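You operate a simulated robot arm through the tools that you are given. There is no shell and no other tool.

Carry out the task below with a simulated robot arm. There is one attempt and no reset: what you move stays moved.

TASK
Flush the white nozzle clean in the boot tray and push it onto the wand.
Fine: stand it in the tray's middle and pour all the cream jug's water over it; the jug goes back; the nozzle beside it stays. Keep clean things off the floor. Spill a teaspoon at most; pinch, break and dent nothing; leave nothing switched on. Set down upright: cream jug.

Only the result counts: the job must be done as asked and must still hold three seconds after the hand-in. Knocking over, shifting, dropping, spilling or breaking anything else fails it.

THE ROBOT
A 7-joint arm with a two-finger parallel gripper, fixed in place. Base frame: the origin is at the foot of the arm, x ahead of it, y to its left, z up; the work surface is at about z = 1.3. Units: m, degrees, N and s.
Its first joint turns from -166.0 to 166.0 degrees. Payload 4.4 kg.
The TCP is the grasp point between the finger pads, 0.023 m short of the fingertips. In the tool frame z runs along the fingers and y along their closing line. The gripper opens to 0.094 m. The fingers are 0.038 m wide and 0.01 m thick; the gripper's body (0.054 by 0.096 m) begins 0.039 m behind the TCP.
Orientation is that of the tool frame in the base frame, as a unit quaternion [x, y, z, w]. With the fingers straight down and closing along the base's y, the tool's x points along the base's -x, its y along +y and its z along -z.

THE INTERFACE
- The arm moves only by the tool drive_tool. Its argument "increments" is a list of rows, each a list of 7 numbers: the finger opening in m, from 0 to 0.094, then the shift along the tool's x, y, z in units of 250 mm (1.0 is 250 mm), then the turn, a rotation vector about the tool's x, y, z in units of 60 degrees (1.0 is 60 degrees). In form: [[jaw, x, y, z, rx, ry, rz], ...]. A call has 1 to 20 rows; each row is the pose to reach, as a shift and turn from the pose commanded when the call began, along the tool's axes at that moment. A call with a number of a shift or a turn outside -1 to 1 is refused whole. A row lasts 0.2 s, in which the tool goes at most 0.05 m and 8.6 degrees; a call with a longer step from one row to the next is refused whole, and so is a gripper value outside its range. A pose out of reach is approached as far as the arm can. The call stops where the force on the tool passes 90 N (or 10 N more than at its start, if that is more) or the arm is blocked; 0.2 s more then pass. The fingers move at their own pace (about 0.072 m/s each) and stop on an object; they squeeze with about 45 N. The grip force told is the motor's: it shows also when the fingers shut on nothing. Time passes only in rows, and 0.2 s behind the last, so rows that repeat a pose let the fingers close. It gives the time, the measured TCP pose, the force on the tool (base axes), the opening and the grip force at its end, in the units of the frame above (readings bear some noise), with the torque about the TCP (base axes, N m) and any sound that the robot's microphone picked up.
- Cameras (640 x 400 px; columns grow to the right, rows downward): "scene" is fixed at [0.2185, -0.5008, 1.4189]; the picture's right is [0.80, -0.60, 0.00], its down [-0.22, -0.29, -0.93] and it looks along [0.56, 0.75, -0.36] (base axes); focal length 332 px, centre (320, 200). "wrist" rides on the gripper at [0.086, 0.016, -0.074] in the tool frame; the picture's right is [-0.18, 0.98, 0.00], its down [-0.58, -0.11, -0.81] and it looks along [-0.79, -0.15, 0.59] (tool axes); focal length 243 px, centre (320, 200). There is no depth. A picture from a camera that has moved, and an enlarged one, comes with that camera's place and axes in the base frame and with its lens.
- grab_frame(camera): a new picture of that camera. It takes no simulated time.
- inspect(camera, box): a new picture of the part [left, top, right, bottom] of that camera's present view, enlarged. It takes no simulated time.
- sign_off(): hands the job in; it is judged then, once.

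Nothing tells you positions but the pictures and the camera data. Unless the task says otherwise, let go and move clear before handing in.

The tools are called after ">>>" by a JSON object that holds its "method" and its "body". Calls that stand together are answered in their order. drive_tool: Moves the arm, as the interface text tells. Its arguments: {"type":"object","properties":{"increments":{"type":"array"}},"required":["increments"]} The other tools are called the same way: grab_frame (camera) takes a picture; inspect (camera, box) takes an enlarged picture of a part of a camera's view; sign_off () hands the job in.

At the start:

```text
t: 0.0
tool_pos: [0.8005, 0.2835, 1.3354]
ee_rot: [0.0, 1.0, 0.0, 0.0]
force: [-0.3, -0.1, 0.4]
ft_torque: [0.0, 0.04, -0.02]
gripper_width: 0.0939
gripper_force: 0.0
```

scene: 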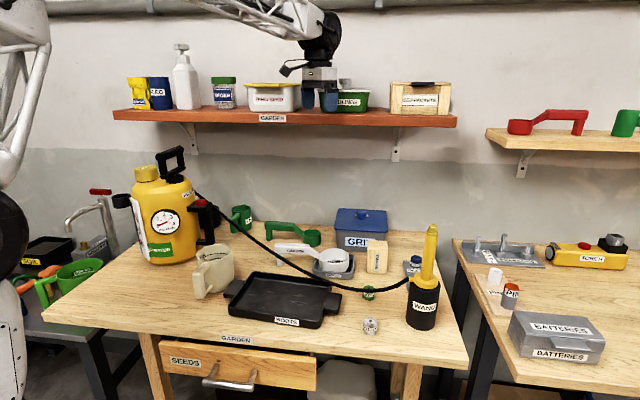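
wrist: 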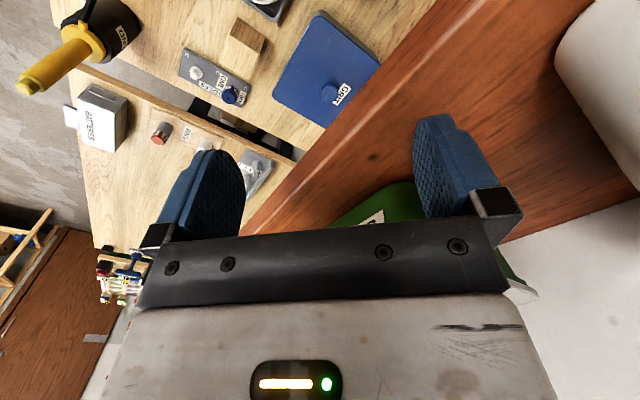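

I see a workbench with a black tray, a cream jug, nozzles near the middle and a yellow/black wand at the right. I'll look closer before moving anything.

>>> {"method": "inspect", "body": {"camera": "scene", "box": [180, 190, 460, 365]}}

>>> {"method": "inspect", "body": {"camera": "scene", "box": [330, 220, 460, 345]}}

>>> {"method": "inspect", "body": {"camera": "scene", "box": [100, 130, 260, 310]}}

>>> {"method": "inspect", "body": {"camera": "scene", "box": [230, 200, 400, 300]}}

>>> {"method": "inspect", "body": {"camera": "scene", "box": [440, 220, 640, 380]}}

>>> {"method": "inspect", "body": {"camera": "wrist", "box": [0, 0, 400, 250]}}

```text
2.29 times, centred on (320, 278) of scene
camera zoom: at [0.2185, -0.5008, 1.4189], right [0.8, -0.6, 0.0], down [-0.22, -0.29, -0.93], along [0.56, 0.75, -0.36], focal length 759 px, centre (320, 23)
```

zoom: 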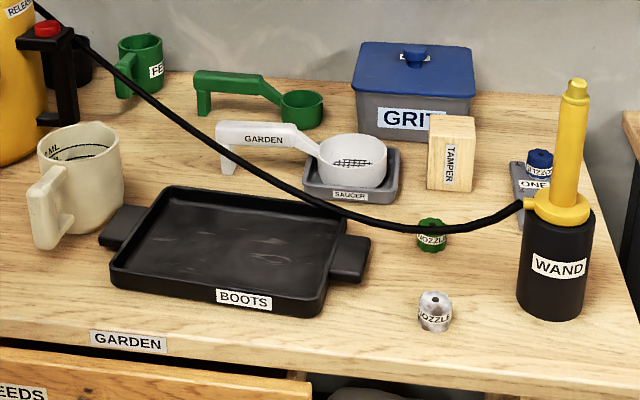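

```text
3.20 times, centred on (395, 282) of scene
camera zoom: at [0.2185, -0.5008, 1.4189], right [0.8, -0.6, 0.0], down [-0.22, -0.29, -0.93], along [0.56, 0.75, -0.36], focal length 1062 px, centre (80, -64)
```

zoom: 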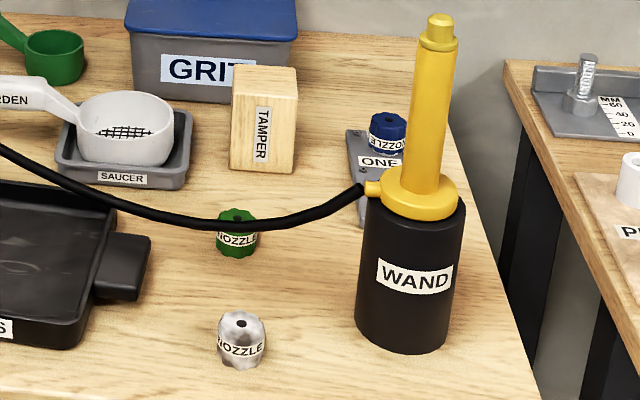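

```text
2.22 times, centred on (180, 220) of scene
camera zoom: at [0.2185, -0.5008, 1.4189], right [0.8, -0.6, 0.0], down [-0.22, -0.29, -0.93], along [0.56, 0.75, -0.36], focal length 738 px, centre (631, 156)
```

zoom: 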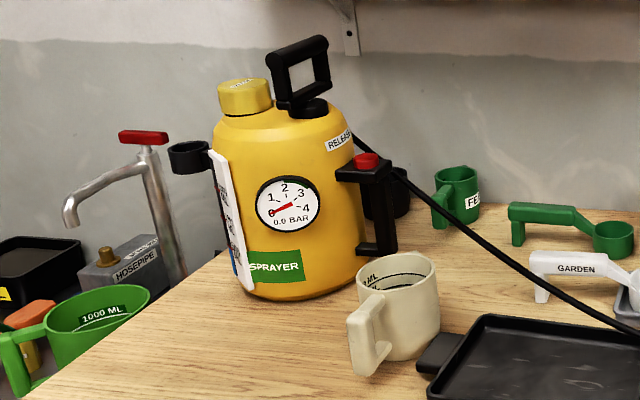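

```text
3.76 times, centred on (315, 250) of scene
camera zoom: at [0.2185, -0.5008, 1.4189], right [0.8, -0.6, 0.0], down [-0.22, -0.29, -0.93], along [0.56, 0.75, -0.36], focal length 1250 px, centre (339, 12)
```

zoom: 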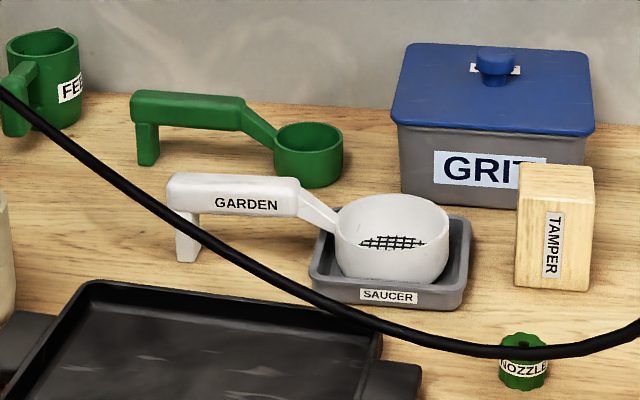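

```text
2.50 times, centred on (540, 300) of scene
camera zoom: at [0.2185, -0.5008, 1.4189], right [0.8, -0.6, 0.0], down [-0.22, -0.29, -0.93], along [0.56, 0.75, -0.36], focal length 830 px, centre (-230, -50)
```

zoom: 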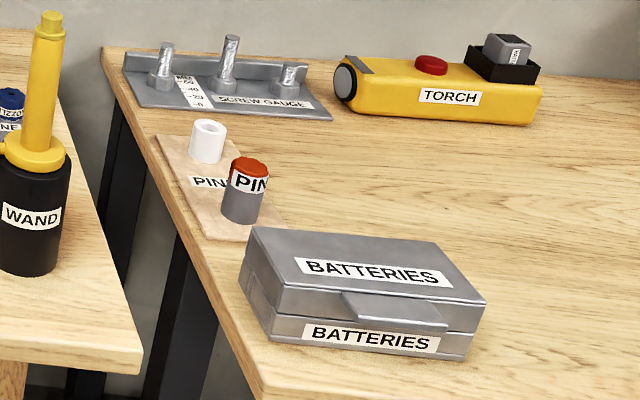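

```text
1.60 times, centred on (200, 125) of wrist
camera zoom: at [0.7143, 0.2999, 1.4093], right [0.18, 0.98, 0.0], down [0.58, -0.11, 0.81], along [0.79, -0.15, -0.59], focal length 388 px, centre (512, 320)
```

zoom: 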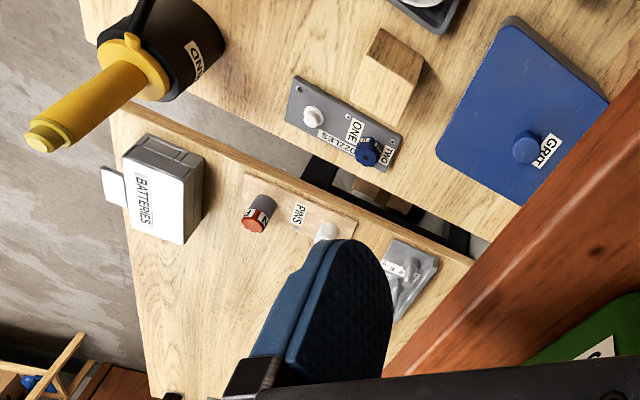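

The white nozzle seems to sit on a "NOZZLES ONE/TWO" plate next to a blue one, behind the wand; the table triangulates to about z ≈ 0.85, with the wand tip near (0.81, -0.11, 1.10). I'll raise the arm and pull it back from the shelf, then look from closer.

>>> {"method": "drive_tool", "body": {"increments": [[0.094, 0, 0, -0.12, 0, 0, 0], [0.094, 0.1, -0.05, -0.24, 0, 0, 0], [0.094, 0.25, -0.15, -0.28, 0, 0, 0], [0.094, 0.4, -0.28, -0.28, 0, 0, 0], [0.094, 0.5, -0.44, -0.28, 0, 0, 0], [0.094, 0.58, -0.6, -0.22, 0, 0, 0], [0.094, 0.62, -0.78, -0.15, 0, 0, 0], [0.094, 0.62, -0.95, -0.08, 0, 0, 0]]}}

```text
t: 1.8
tool_pos: [0.6464, 0.0446, 1.3549]
ee_rot: [0.0, 1.0, 0.001, 0.0]
force: [-0.1, -0.2, 0.0]
ft_torque: [0.03, 0.0, -0.01]
gripper_width: 0.0939
gripper_force: 0.0
```

>>> {"method": "grab_frame", "body": {"camera": "wrist"}}

>>> {"method": "grab_frame", "body": {"camera": "scene"}}

```text
taken
camera wrist: at [0.5592, 0.0618, 1.4284], right [0.18, 0.98, 0.0], down [0.58, -0.11, 0.81], along [0.79, -0.15, -0.59], focal length 243 px, centre (320, 200)
```

wrist: 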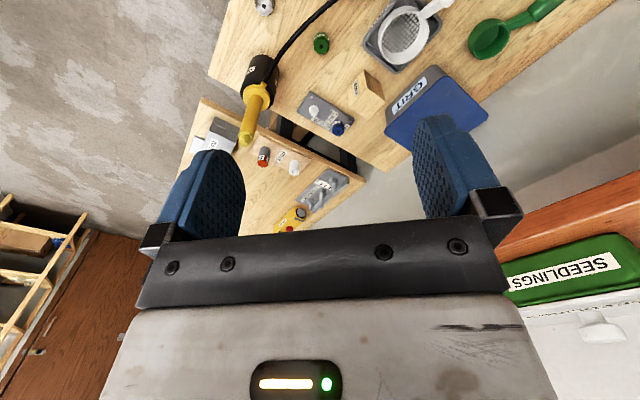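

```text
taken
```

scene: 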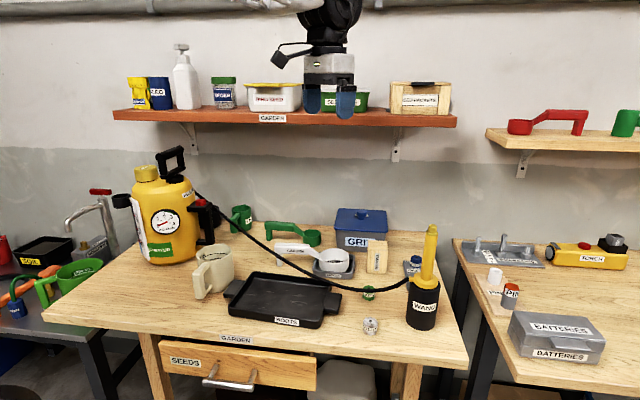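

>>> {"method": "inspect", "body": {"camera": "wrist", "box": [200, 0, 460, 165]}}

>>> {"method": "inspect", "body": {"camera": "wrist", "box": [220, 0, 380, 150]}}

```text
2.42 times, centred on (330, 82) of wrist
camera zoom: at [0.5592, 0.0618, 1.4284], right [0.18, 0.98, 0.0], down [0.58, -0.11, 0.81], along [0.79, -0.15, -0.59], focal length 588 px, centre (296, 485)
```

zoom: 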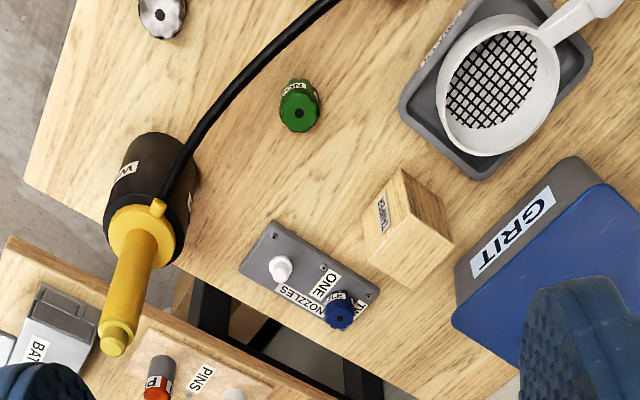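

```text
2.67 times, centred on (300, 75) of wrist
camera zoom: at [0.5592, 0.0618, 1.4284], right [0.18, 0.98, 0.0], down [0.58, -0.11, 0.81], along [0.79, -0.15, -0.59], focal length 647 px, centre (373, 533)
```

zoom: 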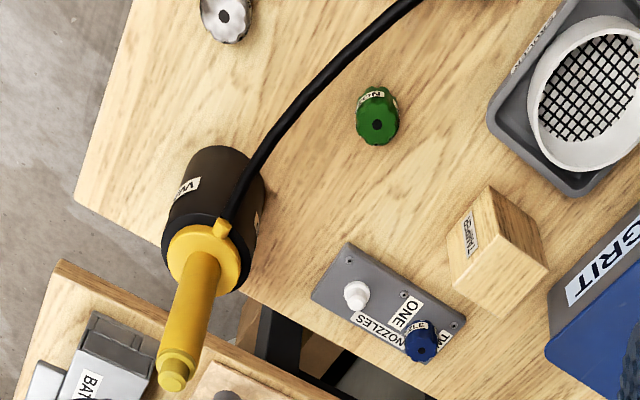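

The plate actually has one bare white peg and a blue nozzle. The blotchy white-grey nozzle on the table front looks like the dirty white nozzle, with the green one beside it. I'll lower the wrist camera for a closer look.

>>> {"method": "drive_tool", "body": {"increments": [[0.094, 0.06, -0.06, 0.14, 0, 0, 0], [0.094, 0.12, -0.12, 0.28, 0, 0, 0], [0.094, 0.18, -0.18, 0.42, 0, 0, 0], [0.094, 0.24, -0.24, 0.57, 0, 0, 0], [0.094, 0.3, -0.3, 0.72, 0, 0, 0], [0.094, 0.36, -0.36, 0.87, 0, 0, 0], [0.094, 0.4, -0.4, 1.0, 0, 0, 0]]}}

>>> {"method": "grab_frame", "body": {"camera": "wrist"}}

>>> {"method": "inspect", "body": {"camera": "wrist", "box": [220, 0, 480, 165]}}

>>> {"method": "grab_frame", "body": {"camera": "scene"}}

```text
t: 3.4
tool_pos: [0.5473, -0.0544, 1.104]
ee_rot: [0.0, 1.0, 0.0, 0.0]
force: [0.4, 0.8, 0.0]
ft_torque: [0.0, 0.0, 0.04]
gripper_width: 0.094
gripper_force: 0.1
```

```text
taken
camera wrist: at [0.4599, -0.0375, 1.1793], right [0.18, 0.98, 0.0], down [0.58, -0.11, 0.81], along [0.79, -0.15, -0.59], focal length 243 px, centre (320, 200)
```

wrist: 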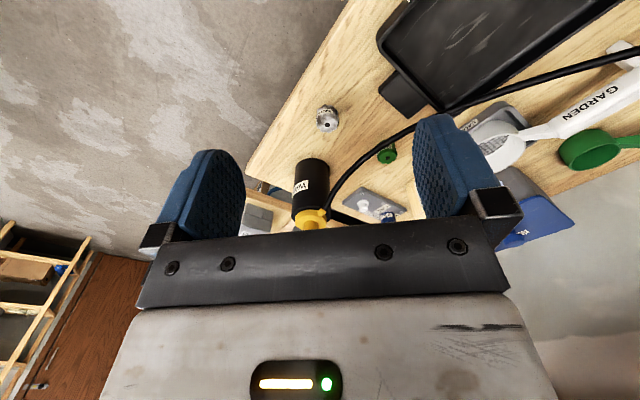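

```text
2.42 times, centred on (350, 82) of wrist
camera zoom: at [0.4599, -0.0375, 1.1793], right [0.18, 0.98, 0.0], down [0.58, -0.11, 0.81], along [0.79, -0.15, -0.59], focal length 588 px, centre (247, 485)
```

zoom: 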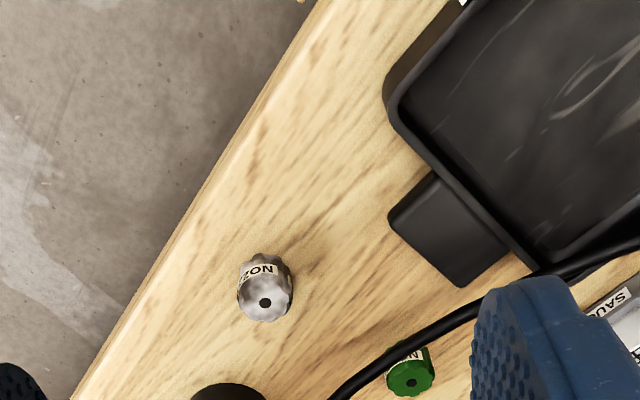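

```text
taken
```

scene: 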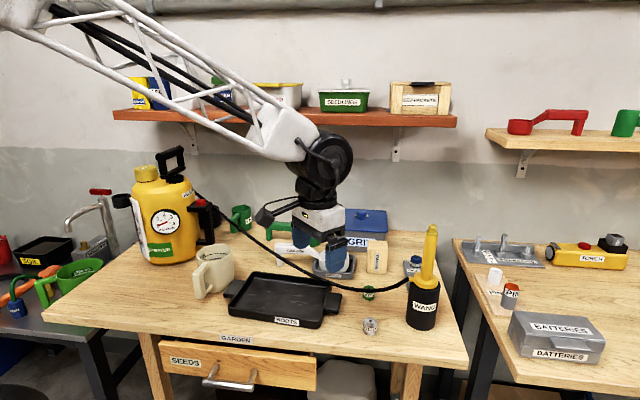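

The blotchy white nozzle stands at roughly (0.69, -0.07), with the green one nearby under the hose and the tray left of both. Next I'll move back to view the jug and tray with the wrist camera.

>>> {"method": "drive_tool", "body": {"increments": [[0.094, 0.1, 0.04, -0.1, 0, 0, 0], [0.094, 0.22, 0.12, -0.2, 0, 0, 0], [0.094, 0.35, 0.22, -0.3, 0, 0, 0], [0.094, 0.48, 0.33, -0.36, 0, 0, 0], [0.094, 0.61, 0.45, -0.4, 0, 0, 0], [0.094, 0.73, 0.57, -0.4, 0, 0, 0], [0.094, 0.85, 0.69, -0.4, 0, 0, 0], [0.094, 0.97, 0.8, -0.4, 0, 0, 0]]}}

>>> {"method": "grab_frame", "body": {"camera": "wrist"}}

>>> {"method": "grab_frame", "body": {"camera": "scene"}}

```text
t: 5.2
tool_pos: [0.3058, 0.1462, 1.2043]
ee_rot: [0.0, 1.0, -0.001, 0.0]
force: [-0.2, 0.2, -0.4]
ft_torque: [-0.03, -0.05, -0.06]
gripper_width: 0.0939
gripper_force: 0.0
```

```text
taken
camera wrist: at [0.2182, 0.1627, 1.2789], right [0.18, 0.98, 0.0], down [0.58, -0.11, 0.81], along [0.79, -0.15, -0.59], focal length 243 px, centre (320, 200)
```

wrist: 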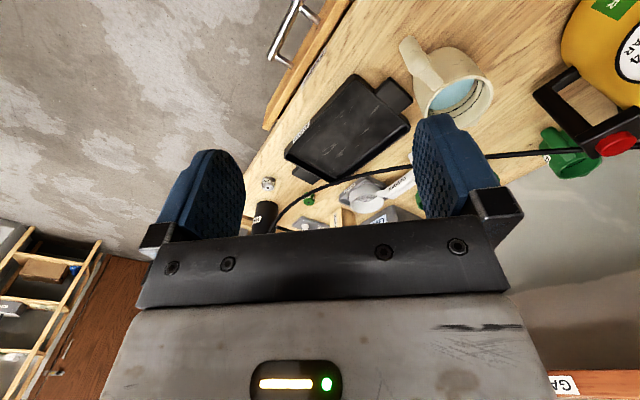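

```text
taken
```

scene: 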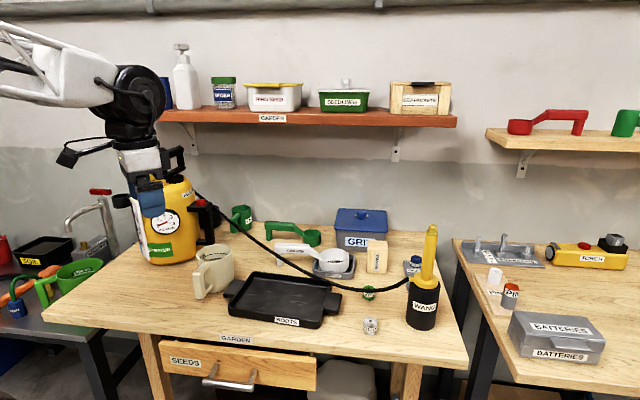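

>>> {"method": "inspect", "body": {"camera": "wrist", "box": [240, 20, 500, 190]}}

>>> {"method": "inspect", "body": {"camera": "wrist", "box": [380, 20, 520, 120]}}

>>> {"method": "inspect", "body": {"camera": "scene", "box": [180, 230, 350, 340]}}

```text
2.35 times, centred on (370, 105) of wrist
camera zoom: at [0.2182, 0.1627, 1.2789], right [0.18, 0.98, 0.0], down [0.58, -0.11, 0.81], along [0.79, -0.15, -0.59], focal length 571 px, centre (202, 424)
```

zoom: 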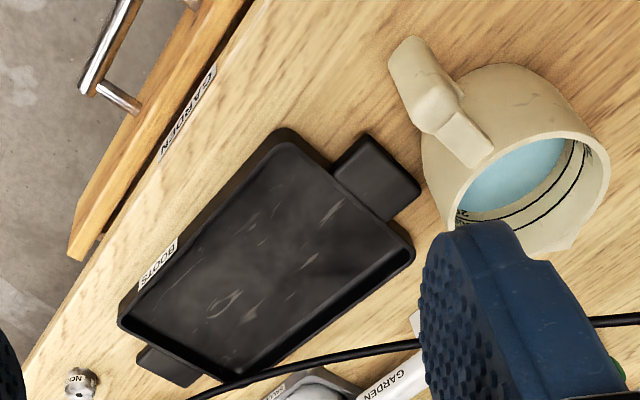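

```text
4.00 times, centred on (450, 70) of wrist
camera zoom: at [0.2182, 0.1627, 1.2789], right [0.18, 0.98, 0.0], down [0.58, -0.11, 0.81], along [0.79, -0.15, -0.59], focal length 970 px, centre (-200, 720)
```

zoom: 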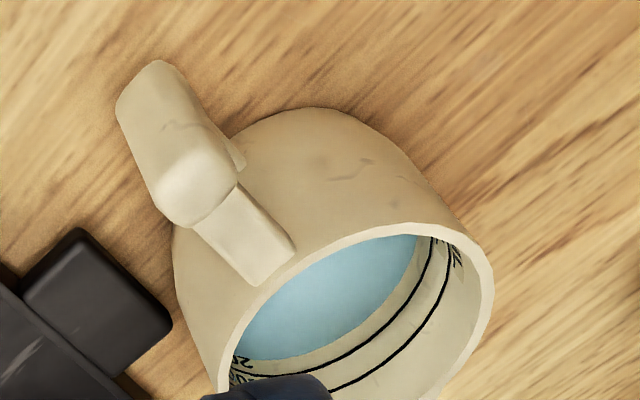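

```text
3.64 times, centred on (265, 285) of scene
camera zoom: at [0.2185, -0.5008, 1.4189], right [0.8, -0.6, 0.0], down [-0.22, -0.29, -0.93], along [0.56, 0.75, -0.36], focal length 1207 px, centre (520, -109)
```

zoom: 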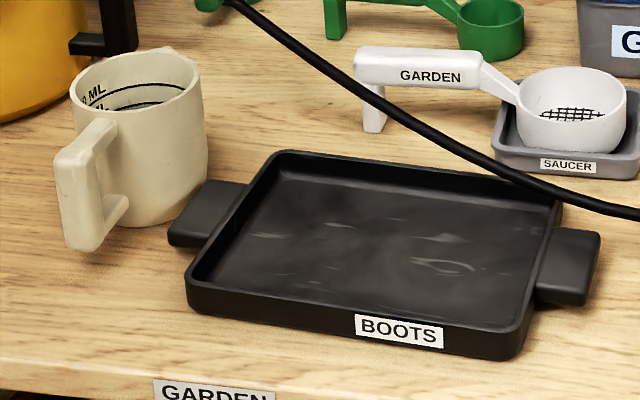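

The jug's handle points back toward the robot base, and there is water inside. The tray sits between the jug and the nozzle. I'll start with the nozzle, hovering above it at about (0.69, -0.07) to check alignment.

>>> {"method": "drive_tool", "body": {"increments": [[0.094, -0.14, -0.08, 0.04, 0, 0, 0], [0.094, -0.28, -0.16, 0.08, 0, 0, 0], [0.094, -0.42, -0.24, 0.12, 0, 0, 0], [0.094, -0.56, -0.32, 0.16, 0, 0, 0], [0.094, -0.7, -0.4, 0.2, 0, 0, 0], [0.094, -0.84, -0.48, 0.24, 0, 0, 0], [0.094, -0.98, -0.56, 0.28, 0, 0, 0]]}}

>>> {"method": "drive_tool", "body": {"increments": [[0.094, -0.13, -0.08, 0.08, 0, 0, 0], [0.094, -0.26, -0.16, 0.16, 0, 0, 0], [0.094, -0.4, -0.22, 0.26, 0, 0, 0], [0.094, -0.54, -0.28, 0.36, 0, 0, 0]]}}

>>> {"method": "grab_frame", "body": {"camera": "wrist"}}

>>> {"method": "inspect", "body": {"camera": "scene", "box": [300, 200, 460, 340]}}

```text
t: 6.8
tool_pos: [0.5519, 0.0062, 1.1334]
ee_rot: [-0.001, 1.0, 0.0, 0.001]
force: [0.0, -0.2, 0.1]
ft_torque: [0.02, 0.02, -0.02]
gripper_width: 0.0937
gripper_force: 0.1
```

```text
t: 7.8
tool_pos: [0.687, -0.0657, 1.0436]
ee_rot: [0.0, 1.0, -0.001, 0.001]
force: [-0.4, -1.1, -0.2]
ft_torque: [0.01, 0.02, 0.01]
gripper_width: 0.0941
gripper_force: 0.0
```

```text
taken
camera wrist: at [0.6003, -0.0485, 1.1189], right [0.18, 0.98, 0.0], down [0.58, -0.11, 0.81], along [0.79, -0.15, -0.59], focal length 243 px, centre (320, 200)
```

wrist: 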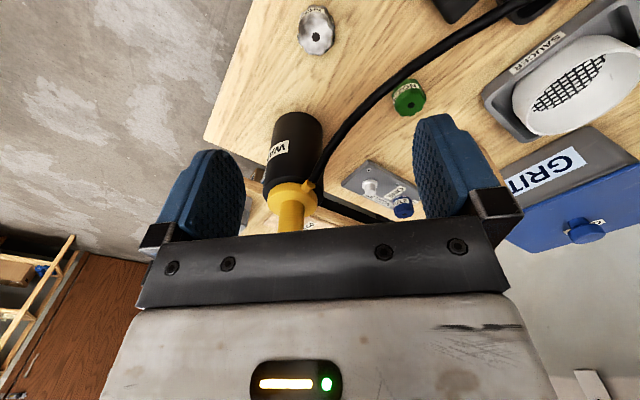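

```text
2.86 times, centred on (380, 270) of scene
camera zoom: at [0.2185, -0.5008, 1.4189], right [0.8, -0.6, 0.0], down [-0.22, -0.29, -0.93], along [0.56, 0.75, -0.36], focal length 949 px, centre (149, 0)
```

zoom: 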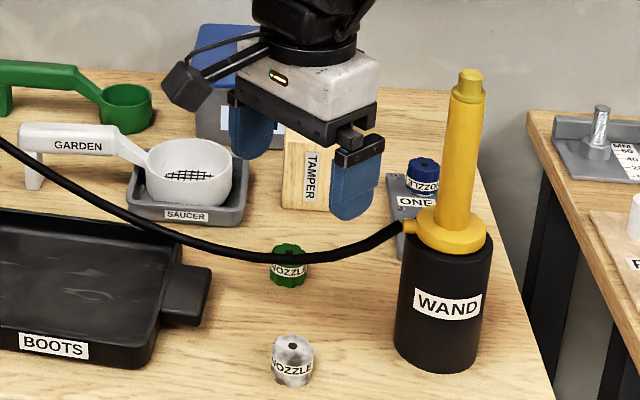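

>>> {"method": "inspect", "body": {"camera": "wrist", "box": [260, 0, 440, 120]}}

>>> {"method": "inspect", "body": {"camera": "wrist", "box": [240, 100, 440, 235]}}

>>> {"method": "inspect", "body": {"camera": "scene", "box": [340, 280, 450, 345]}}

```text
3.33 times, centred on (350, 60) of wrist
camera zoom: at [0.6003, -0.0485, 1.1189], right [0.18, 0.98, 0.0], down [0.58, -0.11, 0.81], along [0.79, -0.15, -0.59], focal length 809 px, centre (220, 667)
```

zoom: 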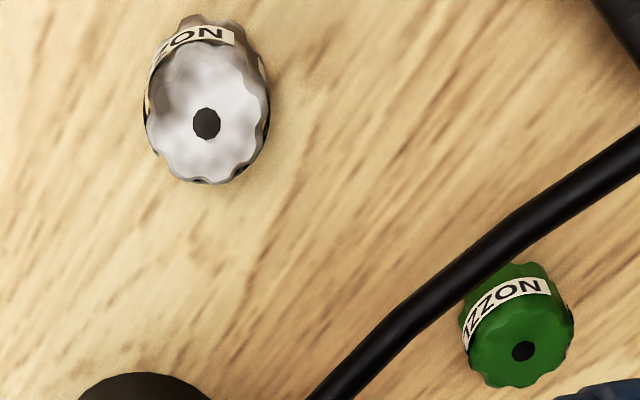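

```text
2.96 times, centred on (340, 168) of wrist
camera zoom: at [0.6003, -0.0485, 1.1189], right [0.18, 0.98, 0.0], down [0.58, -0.11, 0.81], along [0.79, -0.15, -0.59], focal length 719 px, centre (261, 296)
```

zoom: 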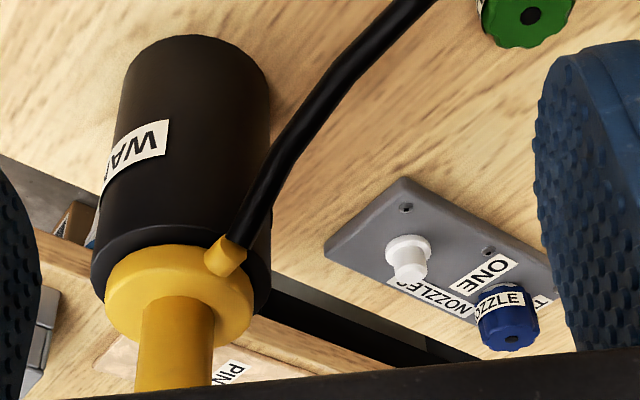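

```text
5.82 times, centred on (395, 312) of scene
camera zoom: at [0.2185, -0.5008, 1.4189], right [0.8, -0.6, 0.0], down [-0.22, -0.29, -0.93], along [0.56, 0.75, -0.36], focal length 1932 px, centre (-116, -454)
```

zoom: 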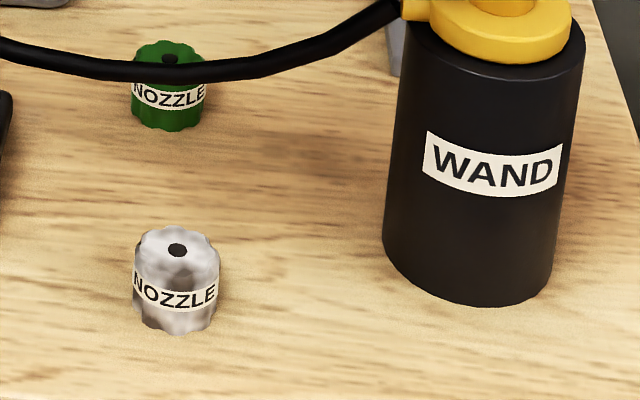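

The blotchy white nozzle's top is at about (0.691, -0.069, 0.865), and it is about 27 mm tall and 35 mm wide. The peg plate holds only an empty white peg and the blue nozzle, so this is the one to clean. I'm descending over it in stages.

>>> {"method": "drive_tool", "body": {"increments": [[0.08, -0.016, -0.013, 0.16, 0, 0, 0], [0.07, -0.016, -0.013, 0.32, 0, 0, 0], [0.07, -0.016, -0.013, 0.454, 0, 0, 0]]}}

>>> {"method": "inspect", "body": {"camera": "scene", "box": [310, 250, 430, 340]}}

>>> {"method": "grab_frame", "body": {"camera": "wrist"}}

```text
t: 8.6
tool_pos: [0.6887, -0.0693, 0.9302]
ee_rot: [-0.001, 1.0, 0.0, 0.0]
force: [0.5, 0.0, -0.1]
ft_torque: [-0.03, 0.01, 0.01]
gripper_width: 0.0696
gripper_force: 0.1
```

```text
4.44 times, centred on (370, 295) of scene
camera zoom: at [0.2185, -0.5008, 1.4189], right [0.8, -0.6, 0.0], down [-0.22, -0.29, -0.93], along [0.56, 0.75, -0.36], focal length 1476 px, centre (98, -222)
```

zoom: 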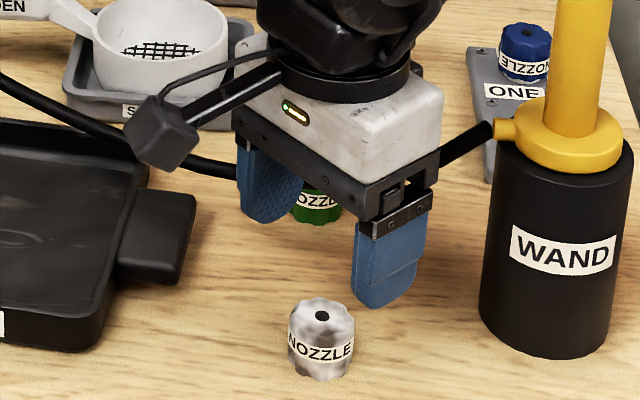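

```text
taken
camera wrist: at [0.6018, -0.052, 1.0048], right [0.18, 0.98, 0.0], down [0.58, -0.11, 0.81], along [0.79, -0.15, -0.59], focal length 243 px, centre (320, 200)
```

wrist: 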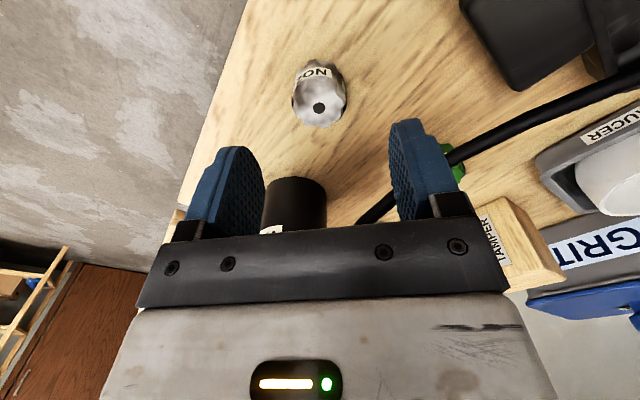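

>>> {"method": "drive_tool", "body": {"increments": [[0.06, -0.006, 0, 0.1, 0, 0, 0], [0.06, -0.006, 0, 0.18, 0, 0, 0], [0.06, -0.006, 0, 0.228, 0, 0, 0]]}}

>>> {"method": "inspect", "body": {"camera": "scene", "box": [320, 270, 420, 345]}}

>>> {"method": "inspect", "body": {"camera": "wrist", "box": [180, 40, 480, 240]}}

```text
t: 9.4
tool_pos: [0.6913, -0.0676, 0.8744]
ee_rot: [0.001, 1.0, 0.0, 0.001]
force: [-0.4, -0.1, -0.1]
ft_torque: [0.03, 0.0, -0.03]
gripper_width: 0.0599
gripper_force: 0.1
```

```text
5.33 times, centred on (370, 308) of scene
camera zoom: at [0.2185, -0.5008, 1.4189], right [0.8, -0.6, 0.0], down [-0.22, -0.29, -0.93], along [0.56, 0.75, -0.36], focal length 1771 px, centre (53, -373)
```

zoom: 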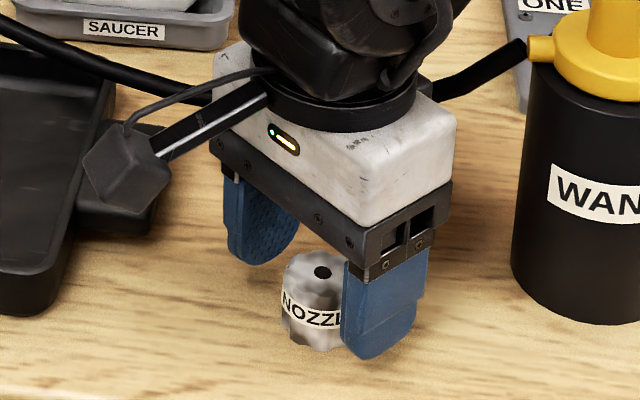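

```text
2.00 times, centred on (330, 140) of wrist
camera zoom: at [0.6034, -0.0501, 0.9486], right [0.18, 0.98, 0.0], down [0.58, -0.11, 0.81], along [0.79, -0.15, -0.59], focal length 485 px, centre (300, 320)
```

zoom: 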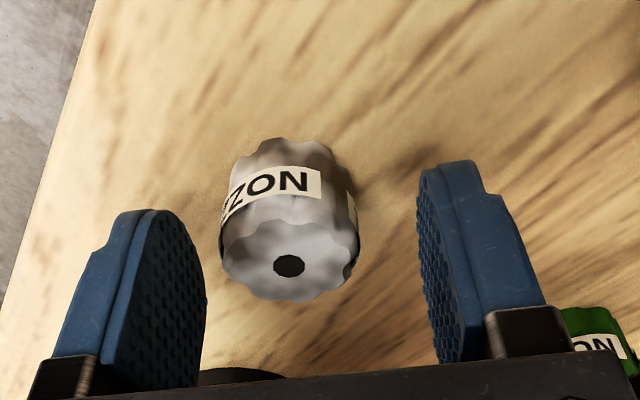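

The fingers straddle the nozzle well. I'm lowering a few more millimetres and closing.

>>> {"method": "drive_tool", "body": {"increments": [[0.06, 0, -0.004, 0.016, 0, 0, 0], [0.03, 0, -0.004, 0.016, 0, 0, 0], [0.03, 0, -0.004, 0.016, 0, 0, 0], [0.03, 0, -0.004, 0.016, 0, 0, 0], [0.03, 0, -0.004, 0.016, 0, 0, 0]]}}

>>> {"method": "inspect", "body": {"camera": "scene", "box": [320, 270, 420, 345]}}

```text
t: 10.6
tool_pos: [0.6905, -0.0689, 0.8699]
ee_rot: [0.0, 1.0, 0.0, 0.0]
force: [-0.5, 1.1, 0.2]
ft_torque: [-0.01, 0.02, -0.01]
gripper_width: 0.032
gripper_force: 44.8
```

```text
5.33 times, centred on (370, 308) of scene
camera zoom: at [0.2185, -0.5008, 1.4189], right [0.8, -0.6, 0.0], down [-0.22, -0.29, -0.93], along [0.56, 0.75, -0.36], focal length 1771 px, centre (53, -373)
```

zoom: 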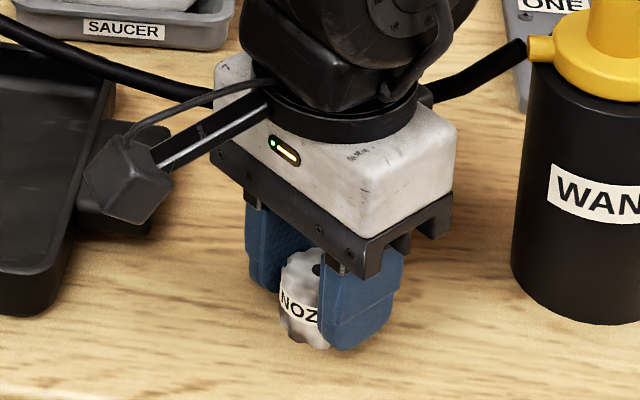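

The nozzle is gripped at 32 mm wide. I'm lifting it and moving to hover over the tray centre, which I estimate at (0.580, 0.143).

>>> {"method": "drive_tool", "body": {"increments": [[0.03, 0, 0, -0.1, 0, 0, 0], [0.03, 0, 0, -0.28, 0, 0, 0], [0.03, 0, 0, -0.46, 0, 0, 0], [0.03, 0.06, 0.12, -0.56, 0, 0, 0], [0.03, 0.14, 0.27, -0.56, 0, 0, 0], [0.03, 0.22, 0.43, -0.56, 0, 0, 0], [0.03, 0.3, 0.58, -0.56, 0, 0, 0], [0.03, 0.38, 0.72, -0.56, 0, 0, 0], [0.03, 0.442, 0.848, -0.56, 0, 0, 0]]}}

>>> {"method": "grab_frame", "body": {"camera": "wrist"}}

>>> {"method": "grab_frame", "body": {"camera": "scene"}}

```text
t: 12.6
tool_pos: [0.5808, 0.1398, 1.0098]
ee_rot: [0.001, 1.0, 0.0, 0.0]
force: [0.6, 0.3, -0.8]
ft_torque: [0.0, -0.04, 0.02]
gripper_width: 0.032
gripper_force: 44.8
```

```text
taken
camera wrist: at [0.4939, 0.1576, 1.0844], right [0.18, 0.98, 0.0], down [0.58, -0.11, 0.81], along [0.79, -0.15, -0.59], focal length 243 px, centre (320, 200)
```

wrist: 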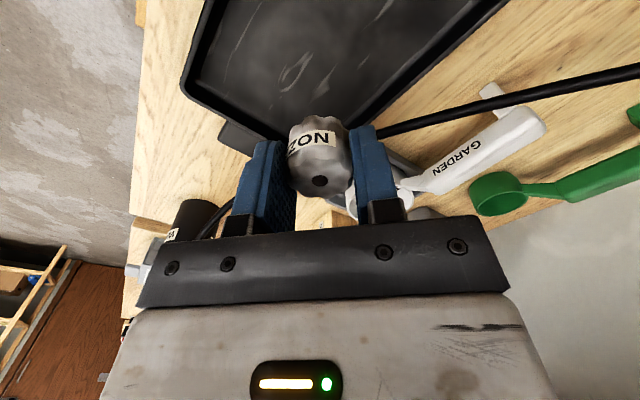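

```text
taken
```

scene: 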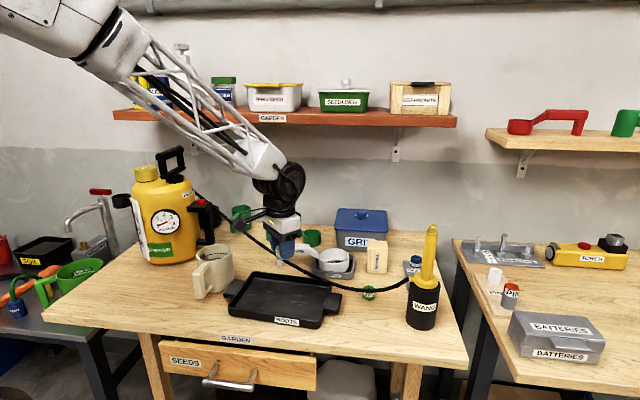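

Nozzle is held over the tray. To pin down the tray's exact centre, I'll back up a bit so the wrist camera sees the whole tray.

>>> {"method": "drive_tool", "body": {"increments": [[0.03, 0.08, -0.03, -0.14, 0, 0, 0], [0.03, 0.16, -0.07, -0.28, 0, 0, 0], [0.03, 0.25, -0.11, -0.42, 0, 0, 0], [0.03, 0.336, -0.144, -0.56, 0, 0, 0]]}}

>>> {"method": "grab_frame", "body": {"camera": "wrist"}}

>>> {"method": "inspect", "body": {"camera": "scene", "box": [220, 250, 350, 335]}}

```text
t: 13.6
tool_pos: [0.4941, 0.1041, 1.1509]
ee_rot: [0.0, 1.0, 0.0, 0.0]
force: [-0.9, -0.5, -0.6]
ft_torque: [0.0, 0.01, 0.04]
gripper_width: 0.032
gripper_force: 44.8
```

```text
taken
camera wrist: at [0.4076, 0.1217, 1.2254], right [0.18, 0.98, 0.0], down [0.58, -0.11, 0.81], along [0.79, -0.15, -0.59], focal length 243 px, centre (320, 200)
```

wrist: 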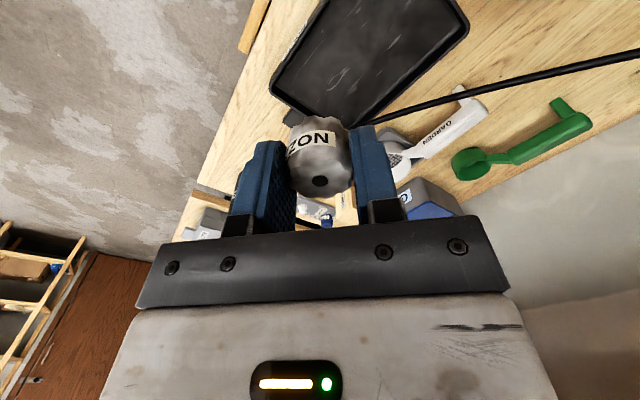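

```text
4.71 times, centred on (285, 292) of scene
camera zoom: at [0.2185, -0.5008, 1.4189], right [0.8, -0.6, 0.0], down [-0.22, -0.29, -0.93], along [0.56, 0.75, -0.36], focal length 1563 px, centre (485, -235)
```

zoom: 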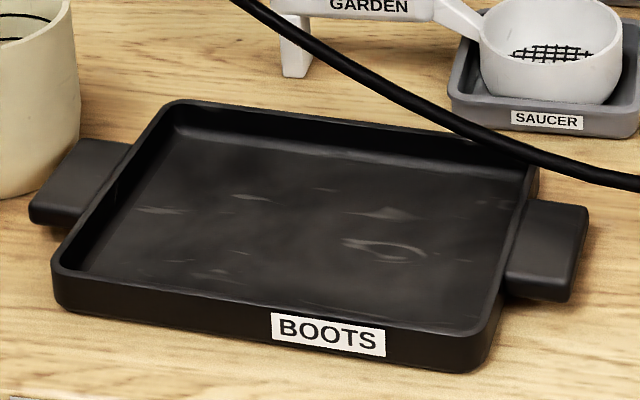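

>>> {"method": "inspect", "body": {"camera": "wrist", "box": [240, 0, 490, 150]}}

```text
2.56 times, centred on (365, 75) of wrist
camera zoom: at [0.4076, 0.1217, 1.2254], right [0.18, 0.98, 0.0], down [0.58, -0.11, 0.81], along [0.79, -0.15, -0.59], focal length 621 px, centre (205, 520)
```

zoom: 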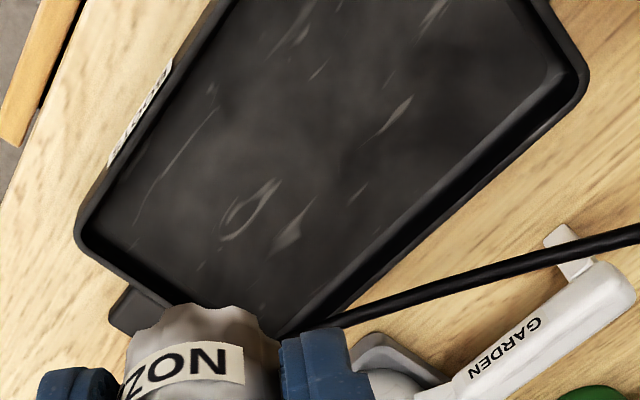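

Tray centre comes out at about (0.578, 0.148) from both cameras. I'm moving over it and lowering toward the tray floor.

>>> {"method": "drive_tool", "body": {"increments": [[0.03, -0.1, 0.05, 0.1, 0, 0, 0], [0.03, -0.2, 0.1, 0.22, 0, 0, 0], [0.03, -0.29, 0.15, 0.35, 0, 0, 0], [0.03, -0.336, 0.176, 0.5, 0, 0, 0], [0.03, -0.336, 0.176, 0.66, 0, 0, 0], [0.03, -0.336, 0.176, 0.82, 0, 0, 0], [0.03, -0.336, 0.176, 0.95, 0, 0, 0]]}}

>>> {"method": "inspect", "body": {"camera": "scene", "box": [220, 230, 350, 335]}}

>>> {"method": "grab_frame", "body": {"camera": "wrist"}}

```text
t: 15.2
tool_pos: [0.5831, 0.1496, 0.917]
ee_rot: [0.0, 1.0, 0.0, 0.0]
force: [0.3, 0.2, 0.6]
ft_torque: [0.03, -0.01, 0.0]
gripper_width: 0.0319
gripper_force: 45.4
```

```text
3.81 times, centred on (285, 282) of scene
camera zoom: at [0.2185, -0.5008, 1.4189], right [0.8, -0.6, 0.0], down [-0.22, -0.29, -0.93], along [0.56, 0.75, -0.36], focal length 1265 px, centre (453, -114)
```

zoom: 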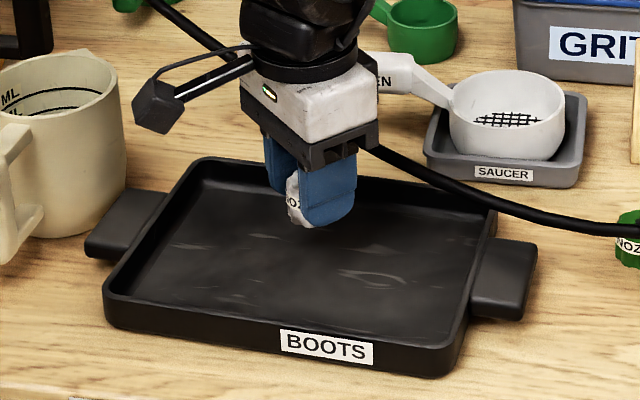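

```text
taken
camera wrist: at [0.4951, 0.1658, 0.9914], right [0.18, 0.98, 0.0], down [0.58, -0.11, 0.81], along [0.79, -0.15, -0.59], focal length 243 px, centre (320, 200)
```

wrist: 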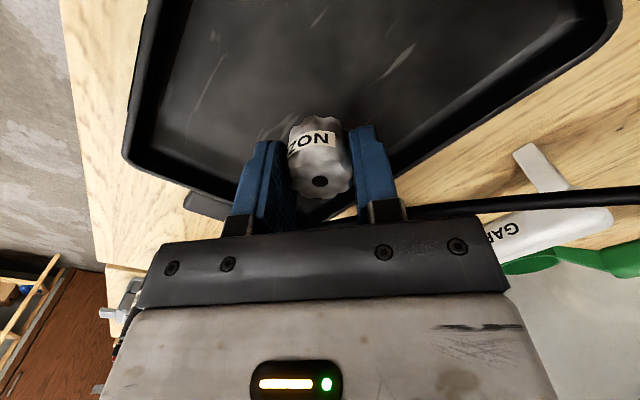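

Alignment with the tray centre is good to a few millimetres. I'm lowering to just above the tray floor, then feeling for contact.

>>> {"method": "drive_tool", "body": {"increments": [[0.03, 0.012, 0, 0.07, 0, 0, 0], [0.03, 0.012, 0, 0.12, 0, 0, 0], [0.03, 0.012, 0, 0.152, 0, 0, 0]]}}

>>> {"method": "inspect", "body": {"camera": "scene", "box": [230, 250, 330, 325]}}

```text
t: 16.0
tool_pos: [0.5785, 0.1515, 0.8758]
ee_rot: [0.0, 1.0, 0.001, 0.0]
force: [-0.3, -0.6, -0.5]
ft_torque: [0.01, 0.0, 0.03]
gripper_width: 0.0318
gripper_force: 44.7
```

```text
5.33 times, centred on (280, 288) of scene
camera zoom: at [0.2185, -0.5008, 1.4189], right [0.8, -0.6, 0.0], down [-0.22, -0.29, -0.93], along [0.56, 0.75, -0.36], focal length 1771 px, centre (533, -267)
```

zoom: 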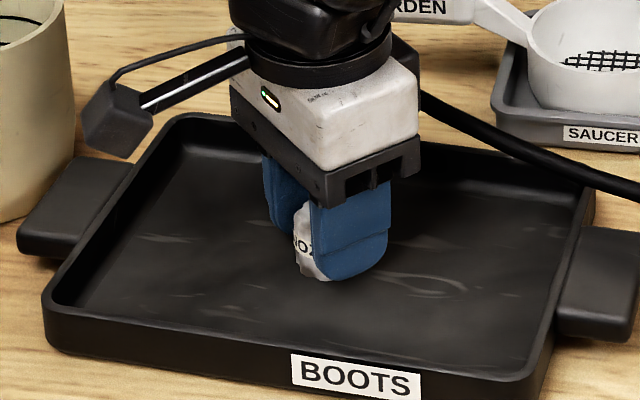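

>>> {"method": "drive_tool", "body": {"increments": [[0.03, 0, 0, 0.006, 0, 0, 0], [0.03, 0, 0, 0.01, 0, 0, 0]]}}

```text
t: 16.6
tool_pos: [0.5778, 0.1514, 0.875]
ee_rot: [-0.001, 1.0, 0.001, 0.002]
force: [-1.7, -0.4, 36.7]
ft_torque: [-0.02, 0.26, -0.03]
gripper_width: 0.0317
gripper_force: 45.1
```

Contact with the tray floor at TCP z ≈ 0.875. I'm relieving the pressure, opening, and rising away.

>>> {"method": "drive_tool", "body": {"increments": [[0.03, 0, 0, -0.009, 0, 0, 0], [0.045, 0, 0, -0.009, 0, 0, 0], [0.06, 0, 0, -0.009, 0, 0, 0], [0.06, 0, 0, -0.009, 0, 0, 0]]}}

>>> {"method": "inspect", "body": {"camera": "wrist", "box": [180, 40, 480, 240]}}

```text
t: 17.6
tool_pos: [0.5759, 0.151, 0.8749]
ee_rot: [-0.001, 1.0, 0.001, 0.0]
force: [0.5, -0.1, 1.0]
ft_torque: [0.01, -0.02, 0.0]
gripper_width: 0.0601
gripper_force: 0.1
```

```text
2.00 times, centred on (330, 140) of wrist
camera zoom: at [0.4895, 0.1684, 0.9494], right [0.18, 0.98, 0.0], down [0.58, -0.11, 0.81], along [0.79, -0.15, -0.59], focal length 485 px, centre (300, 320)
```

zoom: 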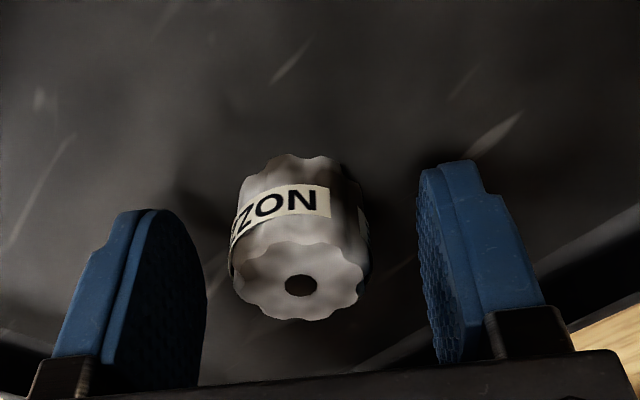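

The nozzle stands upright in the tray's middle. I'll rise clear, then swing toward the jug with the camera turned to face it along its handle.

>>> {"method": "drive_tool", "body": {"increments": [[0.07, 0, 0, -0.08, 0, 0, 0], [0.08, 0, 0, -0.2, 0, 0, 0], [0.094, 0, 0, -0.4, 0, 0, 0], [0.094, 0, 0, -0.6, 0, 0, 0], [0.094, 0.1, 0.02, -0.72, 0, 0, 0], [0.094, 0.25, 0.07, -0.76, 0, 0, -0.12], [0.094, 0.42, 0.12, -0.76, 0, 0, -0.24], [0.094, 0.6, 0.17, -0.76, 0, 0, -0.36], [0.094, 0.78, 0.22, -0.76, 0, 0, -0.48], [0.094, 0.94, 0.26, -0.76, 0, 0, -0.6]]}}

>>> {"method": "grab_frame", "body": {"camera": "wrist"}}

>>> {"method": "grab_frame", "body": {"camera": "scene"}}

```text
t: 19.8
tool_pos: [0.3405, 0.2171, 1.0672]
ee_rot: [-0.309, 0.951, 0.0, 0.0]
force: [-0.1, -0.9, 0.2]
ft_torque: [0.0, 0.0, -0.03]
gripper_width: 0.094
gripper_force: 0.1
```

```text
taken
camera wrist: at [0.2612, 0.18, 1.1409], right [-0.43, 0.9, 0.0], down [0.53, 0.25, 0.81], along [0.73, 0.35, -0.59], focal length 243 px, centre (320, 200)
```

wrist: 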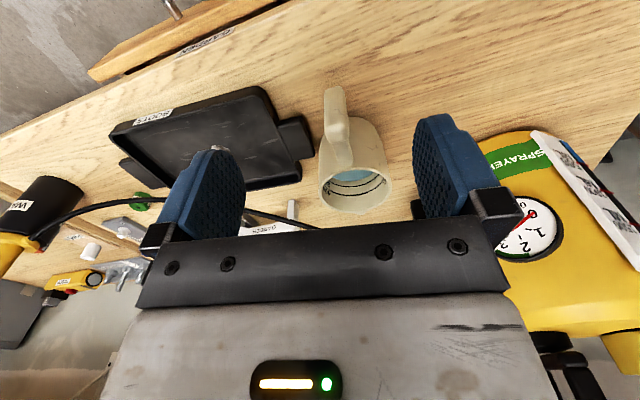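

```text
taken
```

scene: 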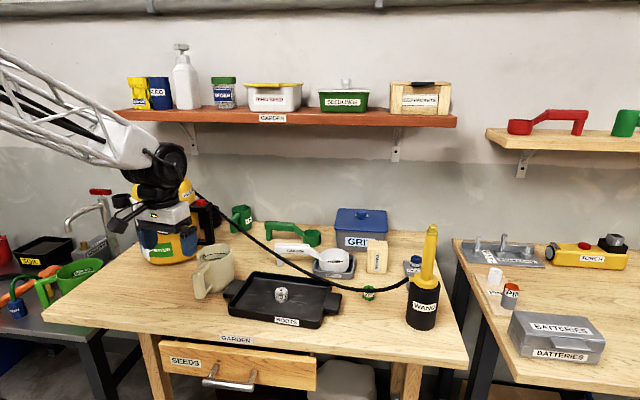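

>>> {"method": "inspect", "body": {"camera": "wrist", "box": [270, 60, 430, 225]}}

>>> {"method": "inspect", "body": {"camera": "scene", "box": [180, 230, 260, 310]}}

>>> {"method": "inspect", "body": {"camera": "scene", "box": [230, 260, 340, 330]}}

```text
2.42 times, centred on (350, 142) of wrist
camera zoom: at [0.2612, 0.18, 1.1409], right [-0.43, 0.9, 0.0], down [0.53, 0.25, 0.81], along [0.73, 0.35, -0.59], focal length 588 px, centre (247, 339)
```

zoom: 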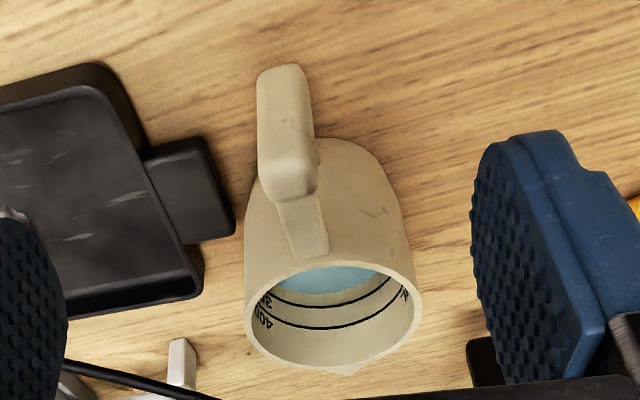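

```text
5.00 times, centred on (220, 270) of scene
camera zoom: at [0.2185, -0.5008, 1.4189], right [0.8, -0.6, 0.0], down [-0.22, -0.29, -0.93], along [0.56, 0.75, -0.36], focal length 1660 px, centre (820, -150)
```

zoom: 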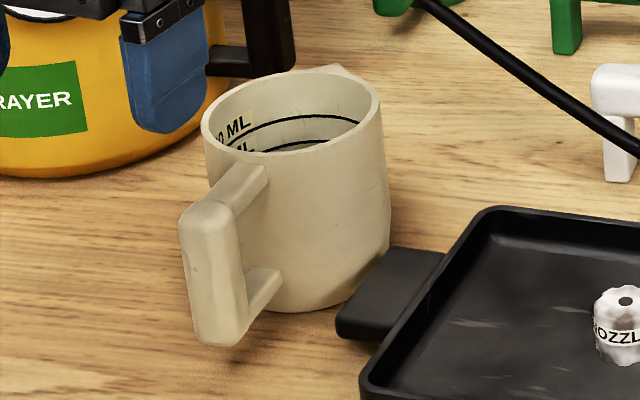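

```text
5.71 times, centred on (285, 295) of scene
camera zoom: at [0.2185, -0.5008, 1.4189], right [0.8, -0.6, 0.0], down [-0.22, -0.29, -0.93], along [0.56, 0.75, -0.36], focal length 1897 px, centre (520, -343)
```

zoom: 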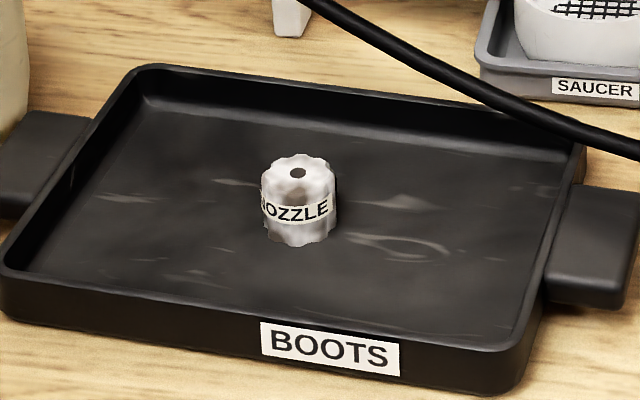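

The jug is about 0.10 m wide with its rim near z 0.94. Its handle bar is about 25 mm thick and centred near (0.407, 0.276, 0.90). Water sits just under the 300 ml mark, and the spout is opposite the handle. Before touching it, I'll rehearse the pour pose empty-handed over the tray to check the arm can reach it.

>>> {"method": "drive_tool", "body": {"increments": [[0.094, -0.05, -0.06, -0.1, 0, 0, 0], [0.094, -0.15, -0.19, -0.2, 0, 0, 0.12], [0.094, -0.26, -0.33, -0.24, 0, 0, 0.24], [0.094, -0.38, -0.48, -0.24, 0, 0, 0.36], [0.094, -0.5, -0.63, -0.24, 0, 0, 0.48], [0.094, -0.62, -0.78, -0.24, 0, 0, 0.6]]}}

>>> {"method": "drive_tool", "body": {"increments": [[0.094, 0, 0, 0, 0, 0.14, 0], [0.094, 0, 0, 0, 0, 0.28, 0], [0.094, 0, 0, 0, 0, 0.42, 0], [0.094, 0, 0, 0, 0, 0.56, 0], [0.094, 0, 0, 0, 0, 0.7, 0], [0.094, 0, 0, 0, 0, 0.84, 0]]}}

>>> {"method": "grab_frame", "body": {"camera": "scene"}}

```text
t: 21.2
tool_pos: [0.5794, 0.1498, 1.1227]
ee_rot: [0.0, 1.0, 0.0, 0.0]
force: [-0.3, 0.1, 0.1]
ft_torque: [0.04, 0.01, -0.01]
gripper_width: 0.0942
gripper_force: 0.1
```

```text
t: 22.6
tool_pos: [0.581, 0.1491, 1.1249]
ee_rot: [0.001, 0.905, 0.0, -0.426]
force: [0.8, -0.1, -0.1]
ft_torque: [0.02, -0.02, -0.01]
gripper_width: 0.094
gripper_force: 0.0
```

```text
taken
```

scene: 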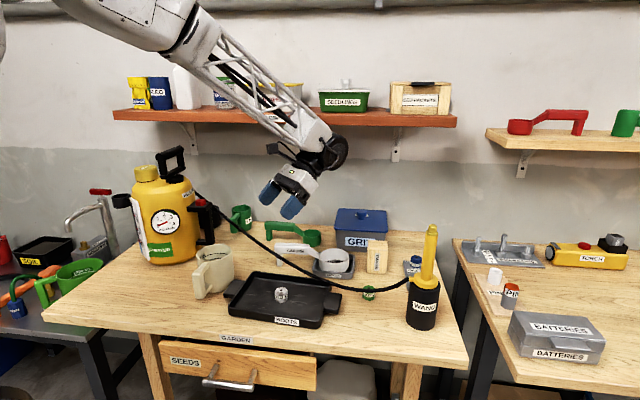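

>>> {"method": "drive_tool", "body": {"increments": [[0.094, 0, 0, 0, 0, 0.14, 0], [0.094, 0, 0, 0, 0, 0.28, 0], [0.094, 0, 0, 0, 0, 0.42, 0], [0.094, 0, 0, 0, 0, 0.5, 0], [0.094, 0, 0, 0, 0, 0.5, 0]]}}

>>> {"method": "grab_frame", "body": {"camera": "scene"}}

```text
t: 23.8
tool_pos: [0.5245, 0.1428, 1.0287]
ee_rot: [0.0, 0.764, 0.0, -0.645]
force: [-0.8, -0.4, 0.1]
ft_torque: [-0.01, -0.02, 0.01]
gripper_width: 0.0943
gripper_force: 0.1
out of reach, approached as far as the arm can: row 3, 4, 5
```

```text
taken
```

scene: 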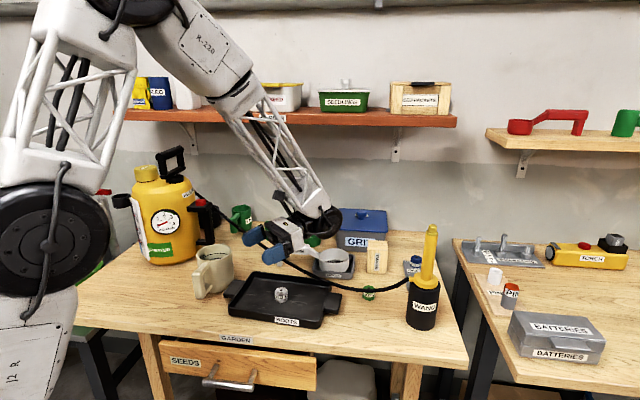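

The arm's limit is at about 67–75° of inward tilt here, so I know the bound. I'm backing out of that pose carefully.

>>> {"method": "drive_tool", "body": {"increments": [[0.094, 0.02, 0, 0, 0, -0.1, 0], [0.094, 0.02, 0, 0, 0, -0.2, 0], [0.094, 0.02, 0, 0, 0, -0.32, 0], [0.094, 0.02, 0, 0, 0, -0.44, 0]]}}

>>> {"method": "grab_frame", "body": {"camera": "scene"}}

```text
t: 24.8
tool_pos: [0.5245, 0.1403, 1.034]
ee_rot: [0.0, 0.891, 0.0, -0.454]
force: [-0.1, 1.9, 0.6]
ft_torque: [0.02, 0.0, -0.01]
gripper_width: 0.0939
gripper_force: 0.0
```

```text
taken
```

scene: 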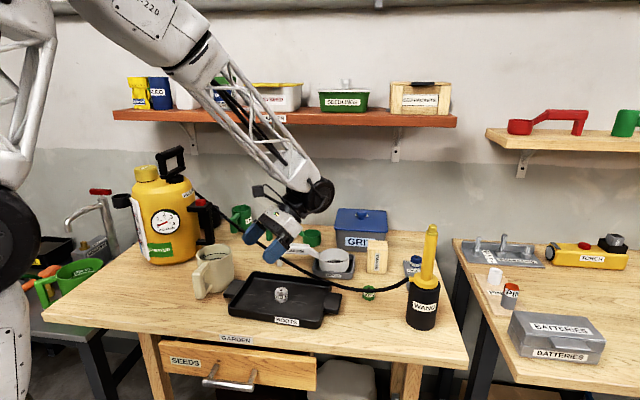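

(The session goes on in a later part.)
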